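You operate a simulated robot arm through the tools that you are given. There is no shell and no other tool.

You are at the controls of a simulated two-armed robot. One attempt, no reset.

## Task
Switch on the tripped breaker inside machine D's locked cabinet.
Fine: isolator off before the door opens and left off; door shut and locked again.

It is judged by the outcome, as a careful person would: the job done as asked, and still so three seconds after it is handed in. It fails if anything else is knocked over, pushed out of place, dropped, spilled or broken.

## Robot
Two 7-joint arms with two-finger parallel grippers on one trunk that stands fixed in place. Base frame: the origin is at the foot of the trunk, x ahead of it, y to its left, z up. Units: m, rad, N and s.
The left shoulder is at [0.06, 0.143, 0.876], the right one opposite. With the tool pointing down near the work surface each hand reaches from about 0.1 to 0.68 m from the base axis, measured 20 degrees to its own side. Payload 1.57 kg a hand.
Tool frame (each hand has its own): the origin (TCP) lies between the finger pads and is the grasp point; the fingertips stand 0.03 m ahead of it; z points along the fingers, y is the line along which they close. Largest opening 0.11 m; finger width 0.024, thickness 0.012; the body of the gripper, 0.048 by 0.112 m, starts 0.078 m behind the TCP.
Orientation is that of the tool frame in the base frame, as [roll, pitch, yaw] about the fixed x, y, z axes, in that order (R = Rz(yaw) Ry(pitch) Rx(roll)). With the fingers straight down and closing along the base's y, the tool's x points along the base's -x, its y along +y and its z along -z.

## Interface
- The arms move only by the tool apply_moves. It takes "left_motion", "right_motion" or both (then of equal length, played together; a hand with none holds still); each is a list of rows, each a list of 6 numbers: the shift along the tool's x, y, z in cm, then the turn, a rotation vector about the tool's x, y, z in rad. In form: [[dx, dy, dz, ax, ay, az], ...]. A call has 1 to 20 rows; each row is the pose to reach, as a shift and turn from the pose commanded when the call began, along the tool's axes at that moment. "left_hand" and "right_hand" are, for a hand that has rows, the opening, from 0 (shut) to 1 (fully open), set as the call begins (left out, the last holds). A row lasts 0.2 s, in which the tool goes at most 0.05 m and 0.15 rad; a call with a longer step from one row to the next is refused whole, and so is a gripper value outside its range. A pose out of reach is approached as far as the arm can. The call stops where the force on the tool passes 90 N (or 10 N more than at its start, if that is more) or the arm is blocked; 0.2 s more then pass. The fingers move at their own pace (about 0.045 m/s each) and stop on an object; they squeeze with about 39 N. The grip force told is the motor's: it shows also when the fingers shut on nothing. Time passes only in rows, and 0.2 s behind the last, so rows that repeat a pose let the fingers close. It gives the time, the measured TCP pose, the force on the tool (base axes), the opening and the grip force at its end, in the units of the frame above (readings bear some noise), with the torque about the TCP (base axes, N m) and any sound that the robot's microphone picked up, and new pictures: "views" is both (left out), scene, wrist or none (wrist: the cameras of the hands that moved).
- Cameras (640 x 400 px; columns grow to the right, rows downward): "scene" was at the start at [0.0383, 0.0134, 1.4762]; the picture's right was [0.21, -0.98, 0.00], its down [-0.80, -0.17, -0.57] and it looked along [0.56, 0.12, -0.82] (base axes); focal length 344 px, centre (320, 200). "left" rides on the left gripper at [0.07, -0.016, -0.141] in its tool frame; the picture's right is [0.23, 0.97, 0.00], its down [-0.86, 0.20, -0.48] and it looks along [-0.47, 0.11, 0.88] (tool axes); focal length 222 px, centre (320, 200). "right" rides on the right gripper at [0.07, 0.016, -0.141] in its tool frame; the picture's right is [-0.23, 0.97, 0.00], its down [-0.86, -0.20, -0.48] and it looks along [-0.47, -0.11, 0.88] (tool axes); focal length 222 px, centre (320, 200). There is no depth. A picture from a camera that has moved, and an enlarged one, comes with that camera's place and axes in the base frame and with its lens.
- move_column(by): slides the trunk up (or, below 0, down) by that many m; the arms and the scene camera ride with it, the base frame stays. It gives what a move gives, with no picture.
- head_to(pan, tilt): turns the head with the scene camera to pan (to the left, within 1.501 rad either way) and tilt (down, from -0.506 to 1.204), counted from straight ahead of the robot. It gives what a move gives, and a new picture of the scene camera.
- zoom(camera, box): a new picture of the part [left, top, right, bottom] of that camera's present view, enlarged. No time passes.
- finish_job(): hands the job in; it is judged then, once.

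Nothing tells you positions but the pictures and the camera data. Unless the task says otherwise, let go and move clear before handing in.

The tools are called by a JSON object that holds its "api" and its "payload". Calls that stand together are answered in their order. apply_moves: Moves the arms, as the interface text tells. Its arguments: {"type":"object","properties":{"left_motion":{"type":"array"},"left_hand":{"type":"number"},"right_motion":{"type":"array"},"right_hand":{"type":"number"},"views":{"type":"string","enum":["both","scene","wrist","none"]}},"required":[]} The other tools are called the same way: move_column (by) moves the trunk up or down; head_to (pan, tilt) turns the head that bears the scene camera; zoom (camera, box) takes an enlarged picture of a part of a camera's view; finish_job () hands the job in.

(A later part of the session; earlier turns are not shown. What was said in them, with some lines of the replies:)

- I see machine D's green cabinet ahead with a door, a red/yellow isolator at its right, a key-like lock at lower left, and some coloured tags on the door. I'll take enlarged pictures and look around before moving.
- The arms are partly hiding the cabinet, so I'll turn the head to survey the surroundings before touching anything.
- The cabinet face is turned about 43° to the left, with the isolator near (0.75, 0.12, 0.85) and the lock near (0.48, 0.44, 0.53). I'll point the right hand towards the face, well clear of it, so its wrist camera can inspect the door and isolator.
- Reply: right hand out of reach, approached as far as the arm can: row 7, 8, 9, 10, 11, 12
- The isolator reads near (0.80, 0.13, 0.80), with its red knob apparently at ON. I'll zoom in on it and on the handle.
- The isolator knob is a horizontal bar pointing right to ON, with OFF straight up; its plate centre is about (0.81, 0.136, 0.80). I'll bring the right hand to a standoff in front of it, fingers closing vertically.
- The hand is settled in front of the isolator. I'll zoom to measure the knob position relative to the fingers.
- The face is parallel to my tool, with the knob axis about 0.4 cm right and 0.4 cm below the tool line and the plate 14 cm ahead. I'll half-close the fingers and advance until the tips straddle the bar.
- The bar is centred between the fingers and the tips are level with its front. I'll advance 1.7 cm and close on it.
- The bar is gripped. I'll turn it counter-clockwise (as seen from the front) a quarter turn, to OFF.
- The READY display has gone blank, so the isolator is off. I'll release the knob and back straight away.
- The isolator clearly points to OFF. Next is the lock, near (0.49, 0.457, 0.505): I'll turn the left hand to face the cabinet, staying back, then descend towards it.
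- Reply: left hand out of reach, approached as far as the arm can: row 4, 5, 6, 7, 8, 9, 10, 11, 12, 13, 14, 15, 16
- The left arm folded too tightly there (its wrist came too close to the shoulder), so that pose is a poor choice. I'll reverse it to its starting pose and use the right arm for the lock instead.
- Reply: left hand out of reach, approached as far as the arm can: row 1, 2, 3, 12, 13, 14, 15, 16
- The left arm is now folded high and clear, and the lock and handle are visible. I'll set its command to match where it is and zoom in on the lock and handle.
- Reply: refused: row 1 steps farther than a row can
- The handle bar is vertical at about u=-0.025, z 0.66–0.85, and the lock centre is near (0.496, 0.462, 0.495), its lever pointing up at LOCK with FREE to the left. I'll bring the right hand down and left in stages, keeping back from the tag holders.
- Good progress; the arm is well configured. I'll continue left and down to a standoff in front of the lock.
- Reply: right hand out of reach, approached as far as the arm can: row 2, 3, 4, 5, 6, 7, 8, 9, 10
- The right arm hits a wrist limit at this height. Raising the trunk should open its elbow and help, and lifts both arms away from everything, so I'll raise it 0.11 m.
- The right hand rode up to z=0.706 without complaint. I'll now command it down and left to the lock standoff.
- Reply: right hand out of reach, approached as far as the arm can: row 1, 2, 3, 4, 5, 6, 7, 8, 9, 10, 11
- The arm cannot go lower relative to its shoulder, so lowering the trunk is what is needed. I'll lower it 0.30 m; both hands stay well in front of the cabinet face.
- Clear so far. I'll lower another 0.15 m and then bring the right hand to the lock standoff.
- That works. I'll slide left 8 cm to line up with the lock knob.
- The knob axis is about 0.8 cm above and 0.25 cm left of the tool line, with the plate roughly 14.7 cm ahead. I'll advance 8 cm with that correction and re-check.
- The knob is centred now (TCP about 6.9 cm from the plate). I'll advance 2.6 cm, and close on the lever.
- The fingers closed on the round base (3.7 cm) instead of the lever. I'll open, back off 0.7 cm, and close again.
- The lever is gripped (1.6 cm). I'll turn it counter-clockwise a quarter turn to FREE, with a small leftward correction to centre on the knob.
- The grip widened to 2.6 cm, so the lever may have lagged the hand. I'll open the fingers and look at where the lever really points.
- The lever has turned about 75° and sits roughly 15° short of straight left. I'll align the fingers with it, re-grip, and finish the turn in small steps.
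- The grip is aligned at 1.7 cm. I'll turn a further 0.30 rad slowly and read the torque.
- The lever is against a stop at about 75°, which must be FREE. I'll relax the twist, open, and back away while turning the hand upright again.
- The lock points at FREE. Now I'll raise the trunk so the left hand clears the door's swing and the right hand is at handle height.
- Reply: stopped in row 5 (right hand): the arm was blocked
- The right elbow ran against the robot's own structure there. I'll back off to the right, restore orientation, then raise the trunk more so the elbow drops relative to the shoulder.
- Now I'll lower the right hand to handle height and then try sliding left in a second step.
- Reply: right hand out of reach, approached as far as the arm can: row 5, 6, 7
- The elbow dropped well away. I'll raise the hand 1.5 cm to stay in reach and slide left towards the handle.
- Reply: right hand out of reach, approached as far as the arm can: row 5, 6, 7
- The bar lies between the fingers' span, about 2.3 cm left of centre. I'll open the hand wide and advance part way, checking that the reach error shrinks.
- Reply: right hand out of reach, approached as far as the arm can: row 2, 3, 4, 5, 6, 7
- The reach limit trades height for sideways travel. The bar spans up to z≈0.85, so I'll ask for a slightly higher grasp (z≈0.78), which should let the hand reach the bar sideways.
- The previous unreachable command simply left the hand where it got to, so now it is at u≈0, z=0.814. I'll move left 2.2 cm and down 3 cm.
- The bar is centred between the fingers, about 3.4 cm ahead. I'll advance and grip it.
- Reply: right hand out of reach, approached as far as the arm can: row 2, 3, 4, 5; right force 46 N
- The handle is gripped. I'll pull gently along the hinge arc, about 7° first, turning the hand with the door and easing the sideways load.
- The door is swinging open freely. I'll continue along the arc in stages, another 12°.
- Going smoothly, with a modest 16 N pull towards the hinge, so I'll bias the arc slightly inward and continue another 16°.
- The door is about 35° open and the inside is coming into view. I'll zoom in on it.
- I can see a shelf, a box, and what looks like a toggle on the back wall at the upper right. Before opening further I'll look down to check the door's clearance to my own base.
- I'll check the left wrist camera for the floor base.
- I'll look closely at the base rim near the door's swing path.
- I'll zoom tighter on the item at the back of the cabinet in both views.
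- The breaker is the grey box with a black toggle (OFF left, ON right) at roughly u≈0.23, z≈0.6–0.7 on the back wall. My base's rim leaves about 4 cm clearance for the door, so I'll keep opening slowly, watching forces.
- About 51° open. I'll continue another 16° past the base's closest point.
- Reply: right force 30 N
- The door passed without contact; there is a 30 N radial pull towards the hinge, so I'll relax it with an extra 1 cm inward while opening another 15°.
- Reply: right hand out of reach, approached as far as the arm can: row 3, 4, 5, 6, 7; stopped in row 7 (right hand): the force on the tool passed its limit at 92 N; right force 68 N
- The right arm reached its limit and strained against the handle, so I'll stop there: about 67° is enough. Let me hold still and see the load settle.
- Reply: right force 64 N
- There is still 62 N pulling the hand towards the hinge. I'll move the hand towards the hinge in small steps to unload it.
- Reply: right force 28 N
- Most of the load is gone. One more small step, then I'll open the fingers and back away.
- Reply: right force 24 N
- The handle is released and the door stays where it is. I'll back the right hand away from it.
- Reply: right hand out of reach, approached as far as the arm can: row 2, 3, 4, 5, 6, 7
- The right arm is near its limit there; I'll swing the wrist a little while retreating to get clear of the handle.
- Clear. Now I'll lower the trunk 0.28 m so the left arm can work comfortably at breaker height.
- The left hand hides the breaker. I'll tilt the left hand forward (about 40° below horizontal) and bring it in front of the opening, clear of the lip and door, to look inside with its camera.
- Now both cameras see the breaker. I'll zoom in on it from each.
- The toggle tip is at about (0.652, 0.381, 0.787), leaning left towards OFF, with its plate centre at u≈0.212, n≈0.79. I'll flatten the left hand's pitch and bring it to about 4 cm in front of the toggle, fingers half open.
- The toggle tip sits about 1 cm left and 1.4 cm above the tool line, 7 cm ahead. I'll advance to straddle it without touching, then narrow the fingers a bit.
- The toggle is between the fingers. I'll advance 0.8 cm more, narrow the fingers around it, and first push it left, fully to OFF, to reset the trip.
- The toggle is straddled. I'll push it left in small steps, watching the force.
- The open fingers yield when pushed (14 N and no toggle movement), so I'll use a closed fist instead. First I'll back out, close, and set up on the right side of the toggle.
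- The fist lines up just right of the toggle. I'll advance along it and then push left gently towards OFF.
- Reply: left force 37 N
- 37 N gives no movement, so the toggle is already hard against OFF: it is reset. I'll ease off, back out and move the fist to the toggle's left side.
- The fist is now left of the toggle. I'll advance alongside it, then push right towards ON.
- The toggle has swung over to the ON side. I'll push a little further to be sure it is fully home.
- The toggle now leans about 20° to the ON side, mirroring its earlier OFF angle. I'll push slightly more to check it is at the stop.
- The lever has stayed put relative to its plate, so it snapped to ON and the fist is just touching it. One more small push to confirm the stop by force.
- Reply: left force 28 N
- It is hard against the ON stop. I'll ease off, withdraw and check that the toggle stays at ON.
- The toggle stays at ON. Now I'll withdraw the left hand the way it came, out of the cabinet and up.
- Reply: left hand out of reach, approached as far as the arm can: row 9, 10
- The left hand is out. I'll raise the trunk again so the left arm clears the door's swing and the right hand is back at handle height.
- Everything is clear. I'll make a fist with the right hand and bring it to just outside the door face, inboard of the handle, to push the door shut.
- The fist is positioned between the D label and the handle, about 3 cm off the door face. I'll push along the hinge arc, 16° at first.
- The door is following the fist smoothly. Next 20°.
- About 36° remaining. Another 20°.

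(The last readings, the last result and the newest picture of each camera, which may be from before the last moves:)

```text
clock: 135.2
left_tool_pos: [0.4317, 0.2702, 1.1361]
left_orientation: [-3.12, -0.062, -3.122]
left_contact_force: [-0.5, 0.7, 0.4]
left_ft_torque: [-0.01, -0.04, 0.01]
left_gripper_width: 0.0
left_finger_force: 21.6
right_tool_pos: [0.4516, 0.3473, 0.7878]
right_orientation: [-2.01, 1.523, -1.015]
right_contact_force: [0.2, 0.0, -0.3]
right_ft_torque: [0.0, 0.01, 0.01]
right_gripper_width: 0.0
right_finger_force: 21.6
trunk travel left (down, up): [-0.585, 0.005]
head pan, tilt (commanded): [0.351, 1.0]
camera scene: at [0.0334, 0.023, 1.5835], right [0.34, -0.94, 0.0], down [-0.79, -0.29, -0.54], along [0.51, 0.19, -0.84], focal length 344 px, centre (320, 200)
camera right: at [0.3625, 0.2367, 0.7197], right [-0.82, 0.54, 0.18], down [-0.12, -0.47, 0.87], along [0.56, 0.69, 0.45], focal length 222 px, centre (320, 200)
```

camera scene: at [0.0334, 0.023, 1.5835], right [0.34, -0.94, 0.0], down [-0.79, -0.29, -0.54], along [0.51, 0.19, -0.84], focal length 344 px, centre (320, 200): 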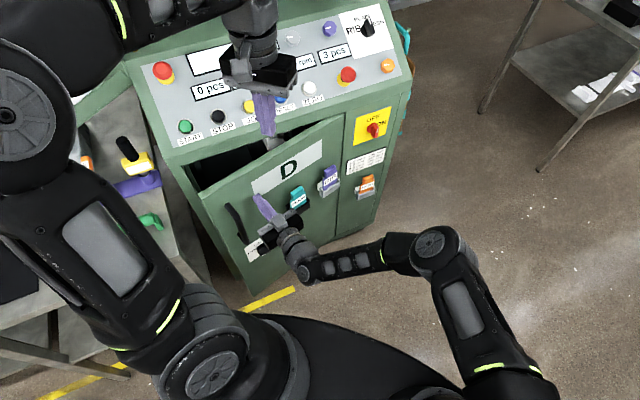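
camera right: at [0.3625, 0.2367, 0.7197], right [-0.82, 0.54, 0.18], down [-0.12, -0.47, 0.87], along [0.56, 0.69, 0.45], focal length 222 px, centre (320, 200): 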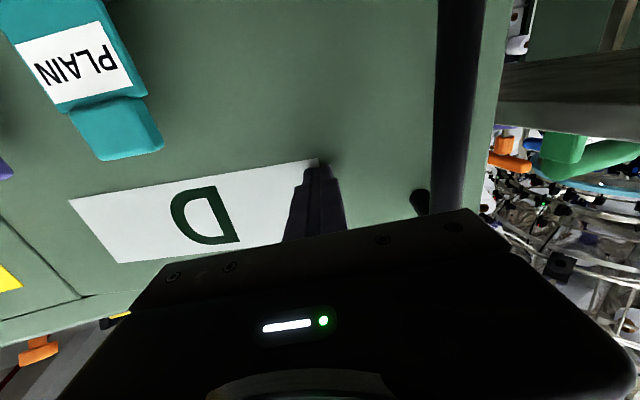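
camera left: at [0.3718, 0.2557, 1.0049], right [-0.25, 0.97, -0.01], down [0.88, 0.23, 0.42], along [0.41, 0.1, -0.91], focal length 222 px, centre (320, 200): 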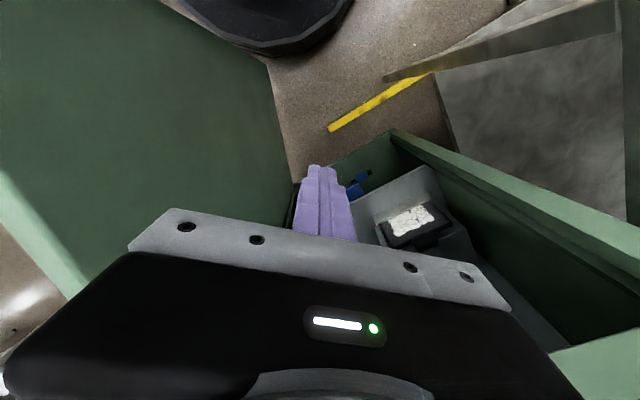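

About 15° remaining. I'll push most of the rest.

{"api": "apply_moves", "payload": {"right_motion": [[0, 0.08, 1.17, 0.035, 0, 0], [0, 0.13, 2.34, 0.07, 0, 0], [0, 0.13, 3.51, 0.105, 0, 0], [0, 0.09, 4.68, 0.14, 0, 0], [0, 0.01, 5.85, 0.175, 0, 0], [0, -0.11, 7.01, 0.209, 0, 0], [0, -0.2, 7.6, 0.227, 0, 0], [0, -0.2, 7.6, 0.227, 0, 0]], "views": "both"}}

```text
clock: 137.0
left_tool_pos: [0.4329, 0.2701, 1.1376]
left_orientation: [-3.122, -0.062, -3.124]
left_contact_force: [0.0, -0.4, 0.3]
left_ft_torque: [0.0, -0.01, 0.01]
left_gripper_width: 0.0
left_finger_force: 20.9
right_tool_pos: [0.4943, 0.4128, 0.7867]
right_orientation: [-1.777, 1.524, -1.01]
right_contact_force: [0.3, -0.9, -0.7]
right_ft_torque: [-0.02, 0.01, -0.01]
right_gripper_width: 0.0
right_finger_force: 21.5
trunk travel left (down, up): [-0.585, 0.005]
head pan, tilt (commanded): [0.351, 1.0]
camera scene: at [0.0335, 0.0226, 1.5835], right [0.34, -0.94, 0.0], down [-0.79, -0.29, -0.54], along [0.51, 0.19, -0.84], focal length 344 px, centre (320, 200)
camera right: at [0.383, 0.3233, 0.7175], right [-0.68, 0.71, 0.18], down [-0.23, -0.44, 0.87], along [0.7, 0.55, 0.46], focal length 222 px, centre (320, 200)
```

scene: 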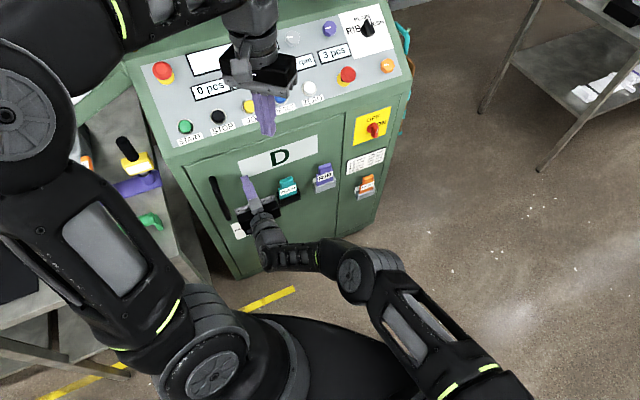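
right: 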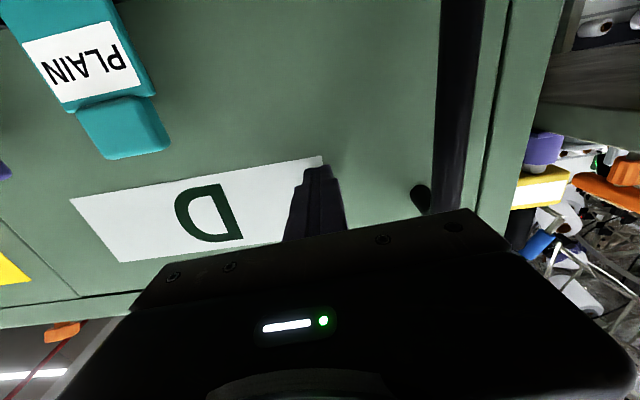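

The door is almost shut. I'll press a further centimetre and watch for the stop.

{"api": "apply_moves", "payload": {"right_motion": [[0, 0, 0.4, 0.01, 0, 0], [0, 0, 0.8, 0.02, 0, 0], [0, 0, 1.2, 0.02, 0, 0], [0, 0, 1.5, 0.02, 0, 0], [0, 0, 1.5, 0.02, 0, 0]], "views": "both"}}

{"api": "zoom", "payload": {"camera": "scene", "box": [150, 120, 350, 290]}}

{"api": "zoom", "payload": {"camera": "right", "box": [380, 0, 560, 240]}}

```text
clock: 138.2
left_tool_pos: [0.4316, 0.2707, 1.1378]
left_orientation: [-3.121, -0.061, -3.121]
left_contact_force: [0.1, -0.1, 0.3]
left_ft_torque: [0.02, 0.0, 0.03]
left_gripper_width: 0.0
left_finger_force: 21.3
right_tool_pos: [0.5005, 0.417, 0.7904]
right_orientation: [-1.864, 1.522, -1.113]
right_contact_force: [-18.8, -15.1, -9.8]
right_ft_torque: [-0.12, -0.07, 0.27]
right_gripper_width: 0.0
right_finger_force: 21.2
right hand out of reach, approached as far as the arm can: row 2, 3, 4, 5
trunk travel left (down, up): [-0.585, 0.005]
head pan, tilt (commanded): [0.351, 1.0]
camera scene: at [0.0319, 0.0216, 1.5834], right [0.34, -0.94, 0.0], down [-0.79, -0.29, -0.54], along [0.51, 0.19, -0.84], focal length 344 px, centre (320, 200)
camera right: at [0.3868, 0.3297, 0.7223], right [-0.67, 0.72, 0.18], down [-0.23, -0.43, 0.87], along [0.71, 0.54, 0.46], focal length 222 px, centre (320, 200)
```

scene: 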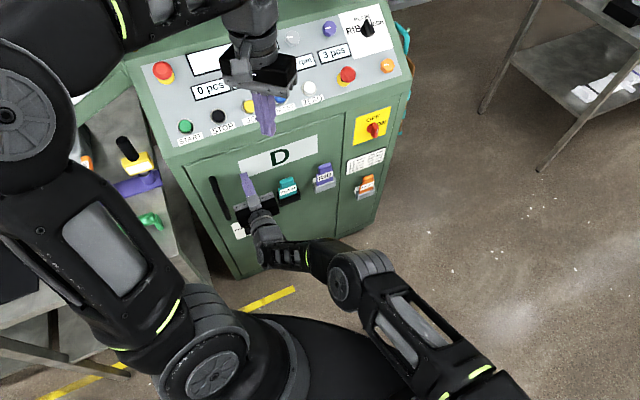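
right: 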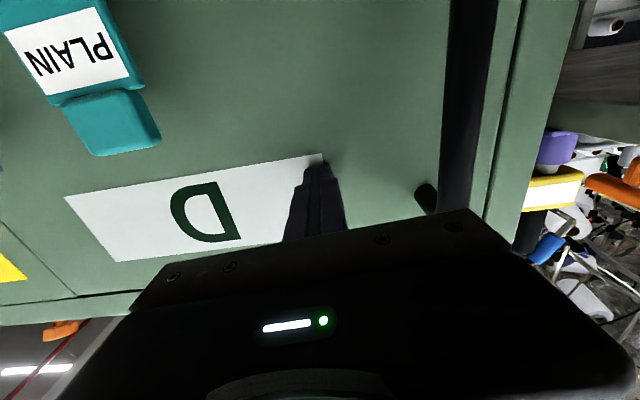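

```text
2.35 times, centred on (250, 205) of scene
camera zoom: at [0.0319, 0.0216, 1.5834], right [0.34, -0.94, 0.0], down [-0.79, -0.29, -0.54], along [0.51, 0.19, -0.84], focal length 810 px, centre (485, 188)
```

zoom: 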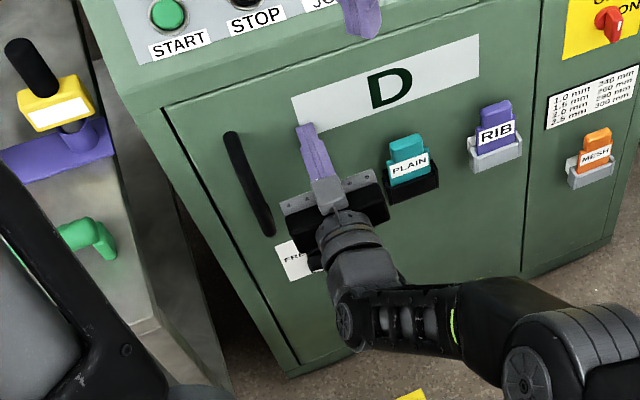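

```text
1.67 times, centred on (470, 120) of right
camera zoom: at [0.3868, 0.3297, 0.7223], right [-0.67, 0.72, 0.18], down [-0.23, -0.43, 0.87], along [0.71, 0.54, 0.46], focal length 370 px, centre (70, 333)
```

zoom: 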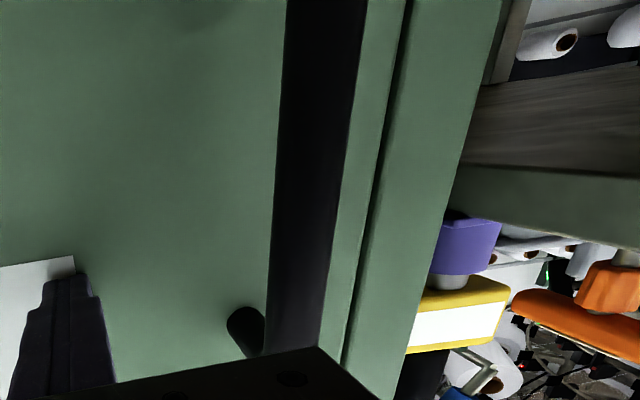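

The door is flush shut (24 N against the stop). I'll back the right hand off and level it, ready to relock.

{"api": "apply_moves", "payload": {"right_motion": [[0, 0, -1.5, -0.007, -0.003, 0.01], [0, 0, -3, -0.014, -0.006, 0.02], [0, 0, -5, -0.021, -0.009, 0.03], [0, 0, -7, -0.028, -0.012, 0.04], [0, 0, -9, -0.035, -0.015, 0.047], [0, 0, -10, -0.035, -0.015, 0.047], [0, 0, -10, -0.035, -0.015, 0.047]], "right_hand": 0.5, "views": "both"}}

{"api": "zoom", "payload": {"camera": "scene", "box": [150, 120, 350, 290]}}

```text
clock: 139.8
left_tool_pos: [0.4306, 0.2702, 1.1375]
left_orientation: [-3.121, -0.062, -3.123]
left_contact_force: [-0.1, -0.6, -0.4]
left_ft_torque: [-0.02, 0.04, -0.02]
left_gripper_width: 0.0
left_finger_force: 21.3
right_tool_pos: [0.4298, 0.3481, 0.7914]
right_orientation: [0.11, 1.566, 0.894]
right_contact_force: [-0.5, 0.3, 0.4]
right_ft_torque: [-0.01, -0.02, 0.0]
right_gripper_width: 0.055
right_finger_force: 0.0
trunk travel left (down, up): [-0.585, 0.005]
head pan, tilt (commanded): [0.351, 1.0]
camera scene: at [0.0333, 0.0226, 1.5835], right [0.34, -0.94, 0.0], down [-0.79, -0.29, -0.54], along [0.51, 0.19, -0.84], focal length 344 px, centre (320, 200)
camera right: at [0.3184, 0.2605, 0.722], right [-0.69, 0.69, 0.23], down [-0.2, -0.48, 0.85], along [0.7, 0.54, 0.47], focal length 222 px, centre (320, 200)
```

scene: 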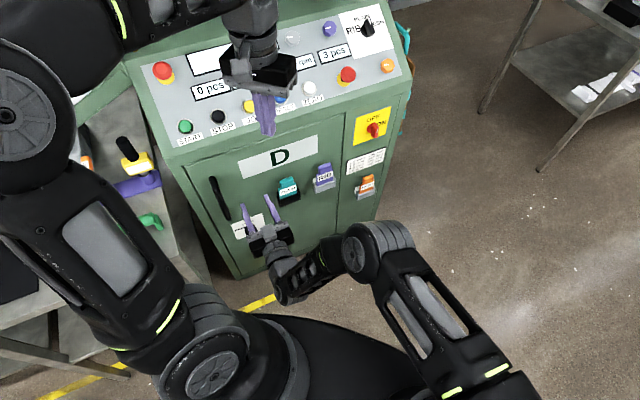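
right: 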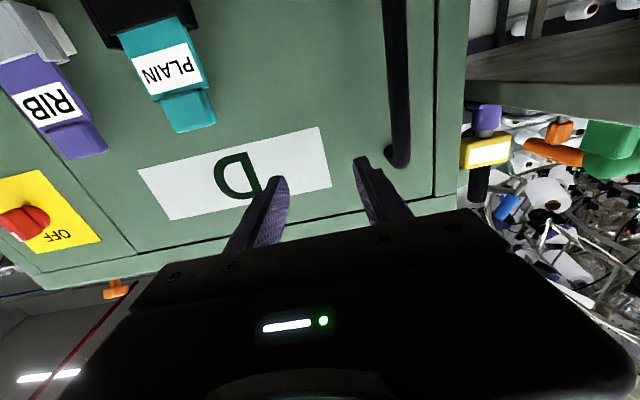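

```text
2.35 times, centred on (250, 205) of scene
camera zoom: at [0.0333, 0.0226, 1.5835], right [0.34, -0.94, 0.0], down [-0.79, -0.29, -0.54], along [0.51, 0.19, -0.84], focal length 810 px, centre (485, 188)
```

zoom: 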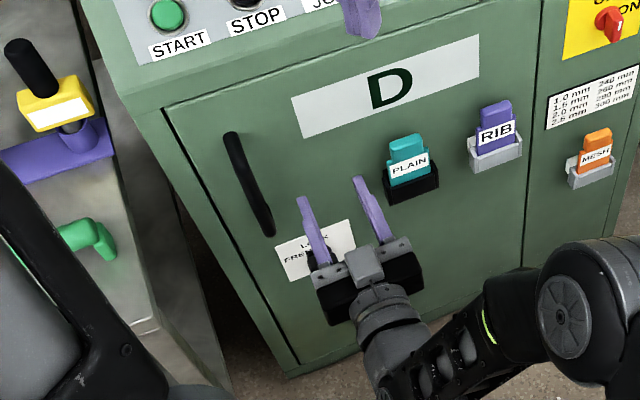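

The door looks flush with its frame. Now I'll lower the trunk 0.29 m to bring the right hand to lock height.

{"api": "move_column", "payload": {"by": -0.29}}

{"api": "apply_moves", "payload": {"right_motion": [[0, 1.2, -0.5, 0, 0, 0], [0, 2.4, -1, 0, 0, 0], [0, 3.3, -1, 0, 0, 0], [0, 3.3, -1, 0, 0, 0]], "views": "both"}}

{"api": "zoom", "payload": {"camera": "right", "box": [220, 60, 420, 210]}}

```text
clock: 142.7
left_tool_pos: [0.4325, 0.2707, 0.8477]
left_orientation: [-3.122, -0.061, -3.122]
left_contact_force: [-0.8, -0.1, -0.7]
left_ft_torque: [0.02, 0.02, 0.01]
left_gripper_width: 0.0
left_finger_force: 21.5
right_tool_pos: [0.4299, 0.3482, 0.5024]
right_orientation: [0.113, 1.565, 0.895]
right_contact_force: [0.7, 0.5, 0.8]
right_ft_torque: [-0.01, -0.04, 0.0]
right_gripper_width: 0.0549
right_finger_force: 0.0
trunk travel left (down, up): [-0.295, 0.295]
head pan, tilt (commanded): [0.351, 1.0]
```

```text
clock: 143.7
left_tool_pos: [0.4317, 0.2718, 0.8473]
left_orientation: [-3.12, -0.064, -3.126]
left_contact_force: [-0.4, -0.1, 0.4]
left_ft_torque: [0.02, 0.05, 0.01]
left_gripper_width: 0.0001
left_finger_force: 21.1
right_tool_pos: [0.3999, 0.3631, 0.5022]
right_orientation: [0.063, 1.565, 0.845]
right_contact_force: [-0.3, 1.4, 0.1]
right_ft_torque: [-0.04, -0.01, 0.02]
right_gripper_width: 0.0553
right_finger_force: 0.1
trunk travel left (down, up): [-0.295, 0.295]
head pan, tilt (commanded): [0.351, 1.0]
camera scene: at [0.0333, 0.0227, 1.2935], right [0.34, -0.94, 0.0], down [-0.79, -0.29, -0.54], along [0.51, 0.19, -0.84], focal length 344 px, centre (320, 200)
camera right: at [0.2882, 0.2771, 0.4325], right [-0.69, 0.69, 0.23], down [-0.2, -0.48, 0.85], along [0.7, 0.54, 0.47], focal length 222 px, centre (320, 200)
```

scene: 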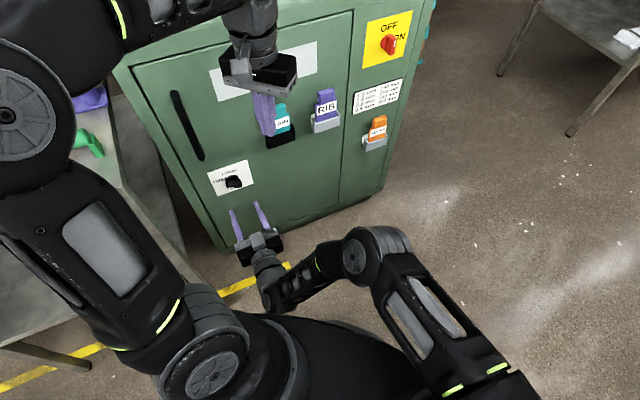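
right: 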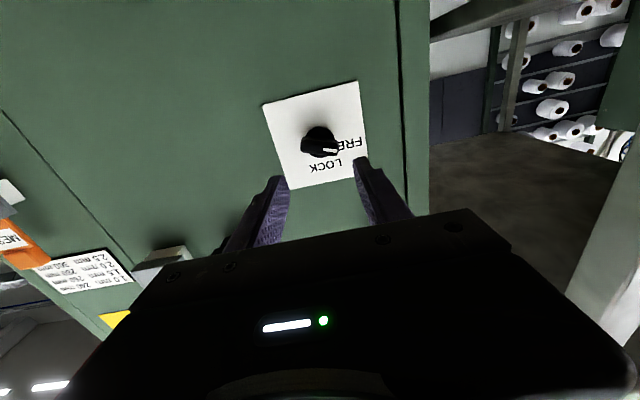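

```text
2.67 times, centred on (320, 135) of right
camera zoom: at [0.2882, 0.2771, 0.4325], right [-0.69, 0.69, 0.23], down [-0.2, -0.48, 0.85], along [0.7, 0.54, 0.47], focal length 592 px, centre (320, 373)
```

zoom: 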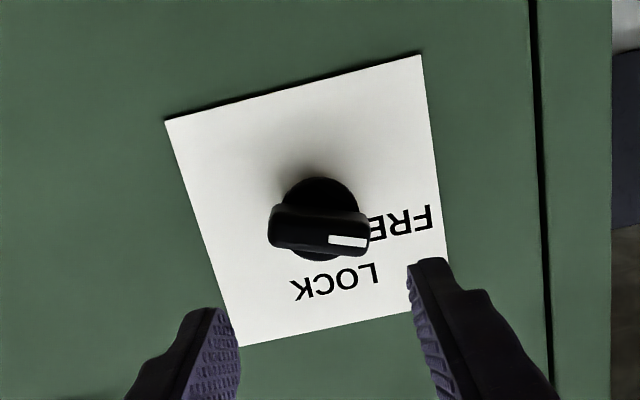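

The knob is lined up with the tool; its lever points at FREE. I'll rotate the hand to match the lever, then advance around it.

{"api": "apply_moves", "payload": {"right_motion": [[0, 0, 0, 0, 0, -0.132], [0, 0, 0, 0, 0, -0.264], [0, 0, 0, 0, 0, -0.396], [0, 0, 0, 0, 0, -0.528], [0, 0, 0, 0, 0, -0.66], [0, 0, 0, 0, 0, -0.792], [0, 0, 0, 0, 0, -0.924], [0, 0, 0, 0, 0, -1.056], [0, 0, 0, 0, 0, -1.188], [0.1, 0, 1, 0, 0, -1.32], [0.1, 0, 3, 0, 0, -1.32], [0.1, 0, 5, 0, 0, -1.32], [0.1, 0, 5, 0, 0, -1.32]], "views": "both"}}

{"api": "zoom", "payload": {"camera": "right", "box": [220, 60, 420, 210]}}

```text
clock: 146.5
left_tool_pos: [0.4319, 0.2705, 0.847]
left_orientation: [-3.12, -0.065, -3.122]
left_contact_force: [0.2, 0.1, -0.2]
left_ft_torque: [0.0, -0.03, 0.03]
left_gripper_width: 0.0001
left_finger_force: 21.9
right_tool_pos: [0.4341, 0.3992, 0.5008]
right_orientation: [-1.567, 0.253, -0.787]
right_contact_force: [0.1, 1.2, -0.4]
right_ft_torque: [0.02, 0.01, -0.01]
right_gripper_width: 0.0549
right_finger_force: 0.1
trunk travel left (down, up): [-0.295, 0.295]
head pan, tilt (commanded): [0.351, 1.0]
camera scene: at [0.0333, 0.0227, 1.2935], right [0.34, -0.94, 0.0], down [-0.79, -0.29, -0.54], along [0.51, 0.19, -0.84], focal length 344 px, centre (320, 200)
camera right: at [0.3793, 0.2554, 0.4669], right [-0.32, 0.33, -0.89], down [-0.89, 0.21, 0.4], along [0.32, 0.92, 0.23], focal length 222 px, centre (320, 200)
```

scene: 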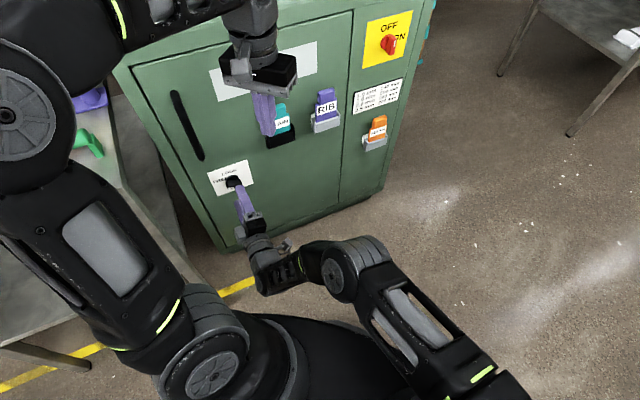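
right: 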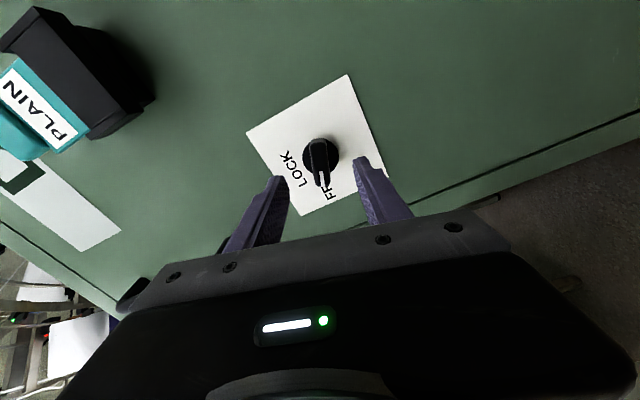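

```text
2.67 times, centred on (320, 135) of right
camera zoom: at [0.3793, 0.2554, 0.4669], right [-0.32, 0.33, -0.89], down [-0.89, 0.21, 0.4], along [0.32, 0.92, 0.23], focal length 592 px, centre (320, 373)
```

zoom: 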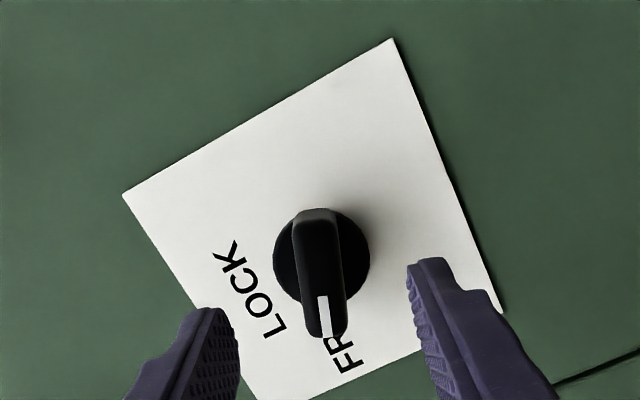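

Lever and fingers are aligned and centred. I'll advance 4.2 cm and grip.

{"api": "apply_moves", "payload": {"right_motion": [[0, 0, 1.5, 0, 0, 0], [0, 0, 3, 0, 0, 0], [0, 0, 4.2, 0, 0, 0], [0, 0, 4.2, 0, 0, 0]], "views": "none"}}

{"api": "apply_moves", "payload": {"right_motion": [[0, 0, 0, 0, 0, 0], [0, 0, 0, 0, 0, 0], [0, 0, 0, 0, 0, 0], [0, 0, 0, 0, 0, 0]], "right_hand": 0.0, "views": "wrist"}}

```text
clock: 147.5
left_tool_pos: [0.4323, 0.2703, 0.8464]
left_orientation: [-3.12, -0.062, -3.123]
left_contact_force: [-1.0, 0.5, 0.5]
left_ft_torque: [-0.01, 0.0, -0.01]
left_gripper_width: 0.0
left_finger_force: 21.3
right_tool_pos: [0.4657, 0.4281, 0.5015]
right_orientation: [-1.565, 0.252, -0.789]
right_contact_force: [-0.1, 0.5, -0.8]
right_ft_torque: [0.03, -0.03, -0.03]
right_gripper_width: 0.0548
right_finger_force: 0.1
trunk travel left (down, up): [-0.295, 0.295]
head pan, tilt (commanded): [0.351, 1.0]
```

```text
clock: 148.5
left_tool_pos: [0.4318, 0.2703, 0.8468]
left_orientation: [-3.122, -0.063, -3.123]
left_contact_force: [0.3, -0.2, 0.5]
left_ft_torque: [0.05, -0.02, 0.01]
left_gripper_width: 0.0002
left_finger_force: 21.1
right_tool_pos: [0.4645, 0.4277, 0.5001]
right_orientation: [-1.569, 0.252, -0.788]
right_contact_force: [-0.9, 0.2, -5.0]
right_ft_torque: [0.17, 0.67, 0.13]
right_gripper_width: 0.0172
right_finger_force: 29.2
trunk travel left (down, up): [-0.295, 0.295]
head pan, tilt (commanded): [0.351, 1.0]
camera right: at [0.4091, 0.284, 0.4667], right [-0.33, 0.33, -0.89], down [-0.89, 0.21, 0.41], along [0.32, 0.92, 0.22], focal length 222 px, centre (320, 200)
```

right: 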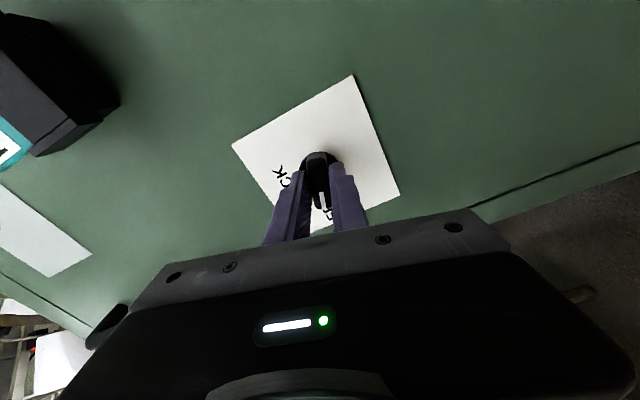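

Gripped at 1.7 cm. I'll turn clockwise 1.32 rad back to LOCK.

{"api": "apply_moves", "payload": {"right_motion": [[0, 0, 0, 0, 0, 0.12], [0, 0, 0, 0, 0, 0.24], [0, 0, 0, 0, 0, 0.36], [0, 0, 0, 0, 0, 0.48], [0, 0, 0, 0, 0, 0.6], [0, 0, 0, 0, 0, 0.72], [0, 0, 0, 0, 0, 0.84], [0, 0, 0, 0, 0, 0.96], [0, 0, 0, 0, 0, 1.08], [0, 0, 0, 0, 0, 1.2], [0, 0, 0, 0, 0, 1.32], [0, 0, 0, 0, 0, 1.32]], "views": "both"}}

{"api": "zoom", "payload": {"camera": "right", "box": [220, 60, 420, 210]}}

```text
clock: 151.1
left_tool_pos: [0.4328, 0.2713, 0.8472]
left_orientation: [-3.121, -0.061, -3.122]
left_contact_force: [0.0, -0.1, -0.9]
left_ft_torque: [0.03, 0.03, -0.04]
left_gripper_width: 0.0
left_finger_force: 21.5
right_tool_pos: [0.4646, 0.4291, 0.4994]
right_orientation: [1.042, 1.568, 1.828]
right_contact_force: [-4.2, -5.3, -19.0]
right_ft_torque: [-0.19, 0.18, -0.07]
right_gripper_width: 0.0159
right_finger_force: 31.3
trunk travel left (down, up): [-0.295, 0.295]
head pan, tilt (commanded): [0.351, 1.0]
camera scene: at [0.0344, 0.0237, 1.2934], right [0.34, -0.94, 0.0], down [-0.79, -0.29, -0.54], along [0.51, 0.18, -0.84], focal length 344 px, centre (320, 200)
camera right: at [0.3534, 0.3423, 0.4303], right [-0.69, 0.69, 0.23], down [-0.2, -0.48, 0.85], along [0.7, 0.54, 0.47], focal length 222 px, centre (320, 200)
```

scene: 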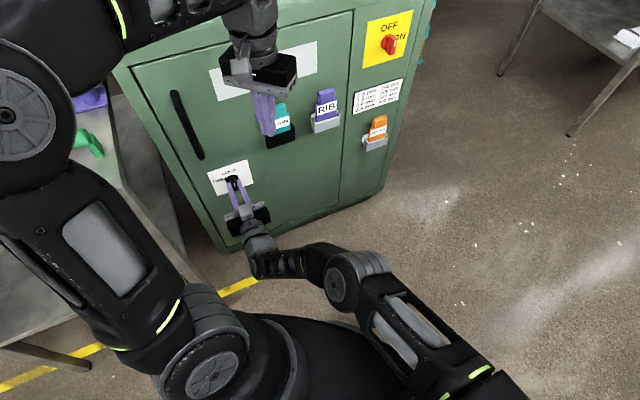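
right: 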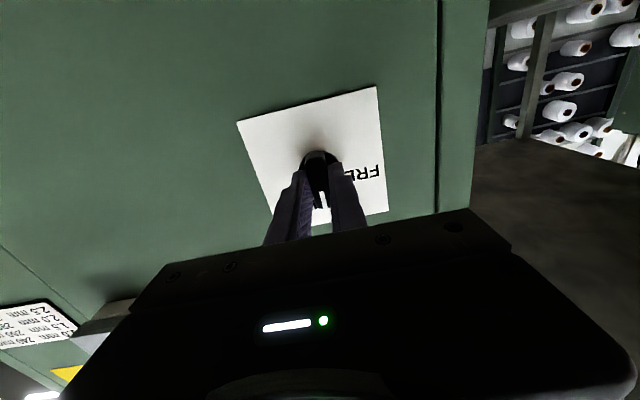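

```text
2.67 times, centred on (320, 135) of right
camera zoom: at [0.3534, 0.3423, 0.4303], right [-0.69, 0.69, 0.23], down [-0.2, -0.48, 0.85], along [0.7, 0.54, 0.47], focal length 592 px, centre (320, 373)
```

zoom: 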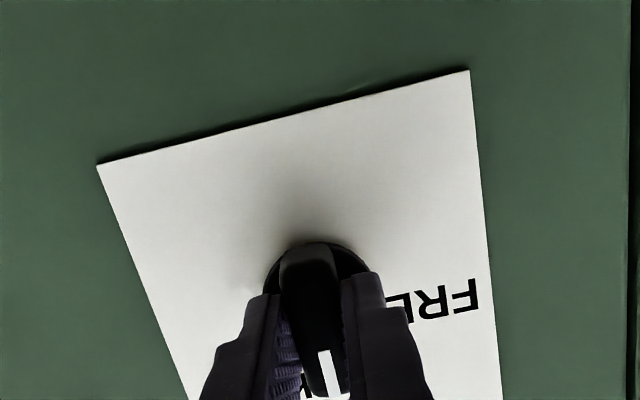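

The lever is upright with hardly any torque. I'll nudge 0.1 rad more to be sure it is at its stop.

{"api": "apply_moves", "payload": {"right_motion": [[0, 0, 0, 0, 0, 0.05], [0, 0, 0, 0, 0, 0.1], [0, 0, 0, 0, 0, 0.1]], "views": "none"}}

```text
clock: 151.9
left_tool_pos: [0.4321, 0.2723, 0.8469]
left_orientation: [-3.119, -0.063, -3.121]
left_contact_force: [0.2, 0.5, -0.5]
left_ft_torque: [0.05, 0.02, 0.02]
left_gripper_width: 0.0
left_finger_force: 21.4
right_tool_pos: [0.465, 0.4299, 0.5003]
right_orientation: [1.548, 1.47, 2.331]
right_contact_force: [-4.1, 1.1, -15.5]
right_ft_torque: [-1.02, -0.18, -0.24]
right_gripper_width: 0.0166
right_finger_force: 31.6
trunk travel left (down, up): [-0.295, 0.295]
head pan, tilt (commanded): [0.351, 1.0]
```

Torque builds straight away, so it is at the LOCK stop. I'll relax, open, back off and check.

{"api": "apply_moves", "payload": {"right_motion": [[0, 0, 0, 0, 0, -0.05], [0, 0, 0, 0, 0, -0.1]], "views": "none"}}

{"api": "apply_moves", "payload": {"right_motion": [[0, 0, 0, 0, 0, 0], [0, 0, 0, 0, 0, 0], [0, 0, -1.5, 0, 0, 0], [0, 0, -3.5, 0, 0, 0], [0, 0, -6, 0, 0, 0], [0, 0, -9, 0, 0, 0], [0, 0, -9, 0, 0, 0]], "right_hand": 0.6, "views": "both"}}

{"api": "zoom", "payload": {"camera": "right", "box": [220, 60, 420, 210]}}

{"api": "zoom", "payload": {"camera": "scene", "box": [130, 60, 330, 260]}}

```text
clock: 152.5
left_tool_pos: [0.4328, 0.2709, 0.8466]
left_orientation: [-3.12, -0.064, -3.122]
left_contact_force: [0.9, 0.8, -0.3]
left_ft_torque: [-0.01, -0.02, -0.01]
left_gripper_width: 0.0
left_finger_force: 21.1
right_tool_pos: [0.4646, 0.43, 0.4991]
right_orientation: [0.248, 1.567, 1.031]
right_contact_force: [-8.1, -2.0, -13.6]
right_ft_torque: [-0.27, 0.29, -0.01]
right_gripper_width: 0.0161
right_finger_force: 31.0
trunk travel left (down, up): [-0.295, 0.295]
head pan, tilt (commanded): [0.351, 1.0]
```

```text
clock: 154.1
left_tool_pos: [0.4323, 0.2715, 0.8471]
left_orientation: [-3.121, -0.061, -3.123]
left_contact_force: [-0.3, -0.5, 0.1]
left_ft_torque: [-0.05, -0.02, -0.01]
left_gripper_width: 0.0
left_finger_force: 21.7
right_tool_pos: [0.4011, 0.3644, 0.5005]
right_orientation: [0.067, 1.565, 0.852]
right_contact_force: [0.0, -0.5, -0.3]
right_ft_torque: [0.01, 0.01, 0.03]
right_gripper_width: 0.0659
right_finger_force: 0.3
trunk travel left (down, up): [-0.295, 0.295]
head pan, tilt (commanded): [0.351, 1.0]
camera scene: at [0.0333, 0.0226, 1.2935], right [0.34, -0.94, 0.0], down [-0.79, -0.29, -0.54], along [0.51, 0.19, -0.84], focal length 344 px, centre (320, 200)
camera right: at [0.2894, 0.2768, 0.4309], right [-0.69, 0.69, 0.23], down [-0.2, -0.48, 0.85], along [0.7, 0.54, 0.47], focal length 222 px, centre (320, 200)
```

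scene: 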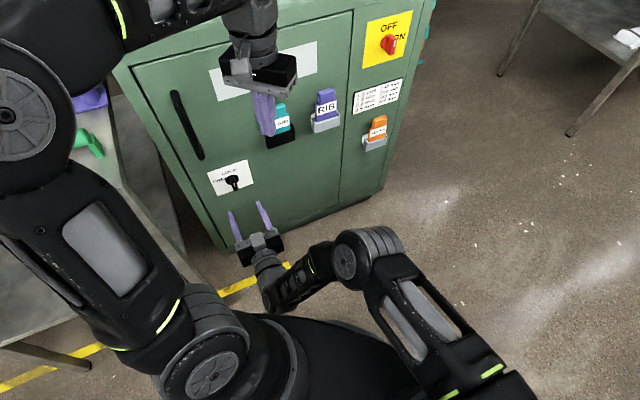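
right: 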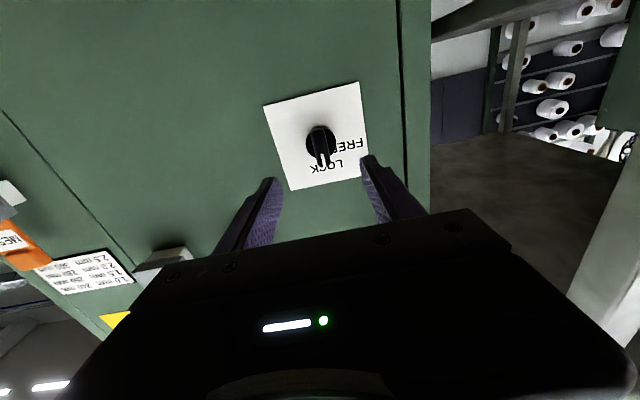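

```text
2.67 times, centred on (320, 135) of right
camera zoom: at [0.2894, 0.2768, 0.4309], right [-0.69, 0.69, 0.23], down [-0.2, -0.48, 0.85], along [0.7, 0.54, 0.47], focal length 592 px, centre (320, 373)
```

zoom: 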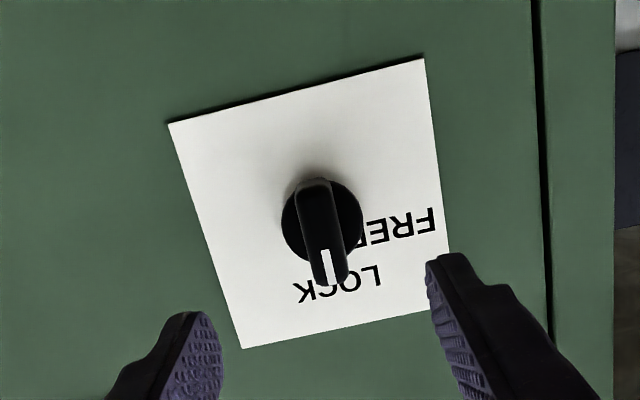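

```text
2.00 times, centred on (230, 160) of scene
camera zoom: at [0.0333, 0.0226, 1.2935], right [0.34, -0.94, 0.0], down [-0.79, -0.29, -0.54], along [0.51, 0.19, -0.84], focal length 689 px, centre (500, 280)
```

zoom: 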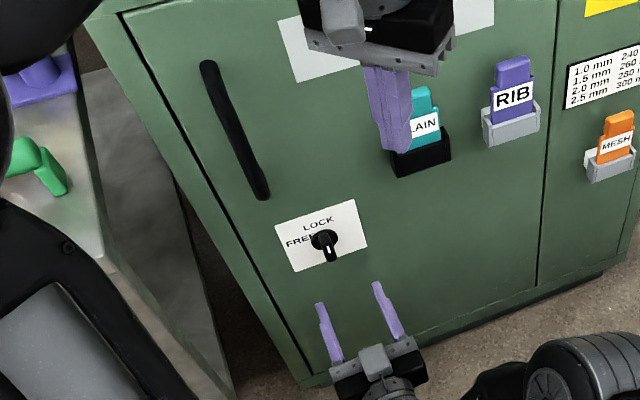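

The lock is back at LOCK exactly as at the start, and the door is flush. I'll check the isolator and move the right hand clear.

{"api": "apply_moves", "payload": {"right_motion": [[0, -2, -0.5, 0, 0, 0], [0, -5, -1, 0, 0, 0], [0, -8, -1, 0, 0, 0], [0, -11, -1, 0, 0, 0], [0, -14, -1, 0, 0, 0], [0, -17, -1, 0, 0, 0], [0, -20, -1, 0, 0, 0], [0, -20, -1, 0, 0, 0]], "views": "both"}}

{"api": "zoom", "payload": {"camera": "scene", "box": [340, 10, 440, 100]}}

{"api": "zoom", "payload": {"camera": "scene", "box": [110, 0, 400, 260]}}

```text
clock: 155.9
left_tool_pos: [0.4324, 0.2708, 0.8474]
left_orientation: [-3.122, -0.063, -3.121]
left_contact_force: [0.6, 0.0, 0.2]
left_ft_torque: [-0.02, -0.01, 0.0]
left_gripper_width: 0.0
left_finger_force: 21.3
right_tool_pos: [0.5351, 0.2158, 0.5017]
right_orientation: [0.215, 1.567, 0.997]
right_contact_force: [-0.6, -0.9, -0.7]
right_ft_torque: [0.01, 0.0, 0.03]
right_gripper_width: 0.0662
right_finger_force: 0.0
trunk travel left (down, up): [-0.295, 0.295]
head pan, tilt (commanded): [0.351, 1.0]
camera scene: at [0.0334, 0.0225, 1.2935], right [0.34, -0.94, 0.0], down [-0.79, -0.29, -0.54], along [0.51, 0.19, -0.84], focal length 344 px, centre (320, 200)
camera right: at [0.4235, 0.1284, 0.4304], right [-0.69, 0.69, 0.23], down [-0.2, -0.48, 0.85], along [0.7, 0.54, 0.47], focal length 222 px, centre (320, 200)
```

scene: 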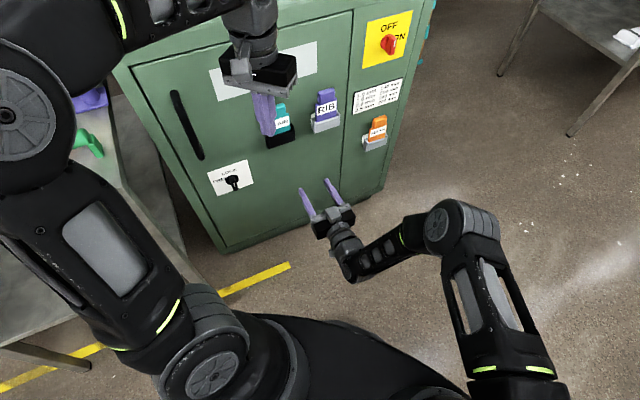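
right: 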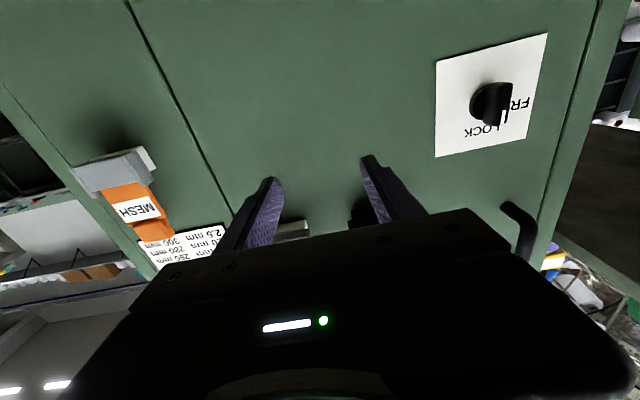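

```text
4.44 times, centred on (390, 55) of scene
camera zoom: at [0.0334, 0.0225, 1.2935], right [0.34, -0.94, 0.0], down [-0.79, -0.29, -0.54], along [0.51, 0.19, -0.84], focal length 1531 px, centre (9, 844)
```

zoom: 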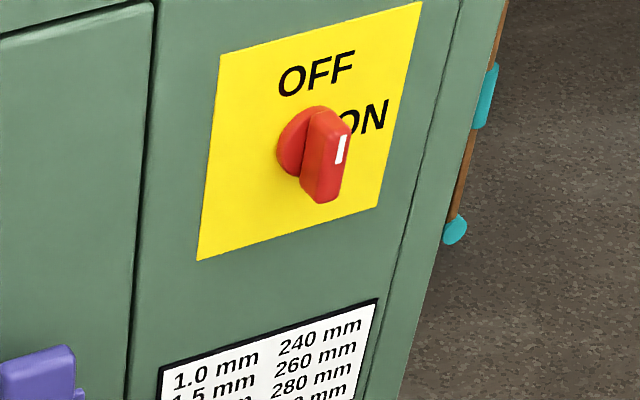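

```text
1.54 times, centred on (255, 130) of scene
camera zoom: at [0.0334, 0.0225, 1.2935], right [0.34, -0.94, 0.0], down [-0.79, -0.29, -0.54], along [0.51, 0.19, -0.84], focal length 530 px, centre (420, 308)
```

zoom: 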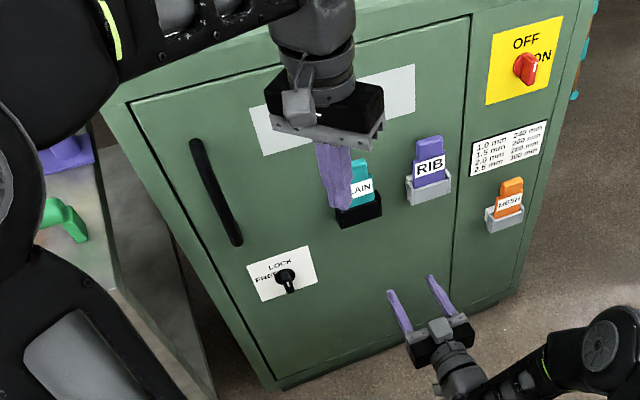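

Isolator OFF, door shut, lock at LOCK. A last look at the side table to make sure nothing was disturbed.

{"api": "head_to", "payload": {"pan": 0.9, "tilt": 0.6}}

```text
clock: 156.9
left_tool_pos: [0.4313, 0.2711, 0.8467]
left_orientation: [-3.121, -0.061, -3.122]
left_contact_force: [0.0, 0.0, 0.5]
left_ft_torque: [0.02, -0.02, -0.01]
left_gripper_width: 0.0001
left_finger_force: 21.4
right_tool_pos: [0.5353, 0.2157, 0.5008]
right_orientation: [0.133, 1.565, 0.912]
right_contact_force: [-0.4, -1.0, -0.3]
right_ft_torque: [-0.01, 0.01, 0.01]
right_gripper_width: 0.0661
right_finger_force: 0.1
trunk travel left (down, up): [-0.295, 0.295]
head pan, tilt (commanded): [0.901, 0.6]
camera scene: at [0.0229, 0.0679, 1.3254], right [0.78, -0.62, 0.0], down [-0.35, -0.44, -0.82], along [0.51, 0.65, -0.57], focal length 344 px, centre (320, 200)
```

scene: 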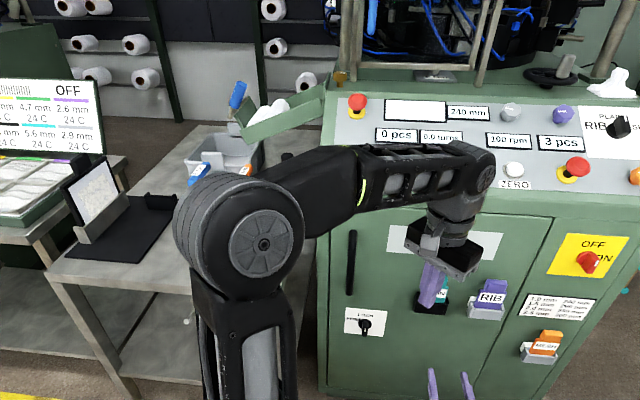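

The side table is undisturbed. The breaker is ON, the isolator is OFF, the door is shut and locked, and both hands are clear, so I'm handing the job in.

{"api": "finish_job", "payload": {}}

```text
The job is handed in.
```

The breaker in machine D's cabinet is switched on. I turned the isolator to OFF before opening the door and left it there. The door is shut and locked again.

- **Isolator:** it points to OFF, and the READY display went blank when I turned it.
- **Breaker:** the toggle was already hard against its OFF stop, so it needed no separate reset. I pushed it to its ON stop, and it stayed there after I let go.
- **Door and lock:** the door pressed flush against its frame, and the lock lever is back at LOCK, its starting position. I did not tug the handle afterwards to test the lock.
- **Surroundings:** in the closing camera views nothing looked knocked over or moved. The arm partly blocked the view of the side table.

While I was opening the door, the right arm reached its limit and strained on the handle. The move stopped itself at 92 N. I saw no damage, and the door closed normally afterwards.
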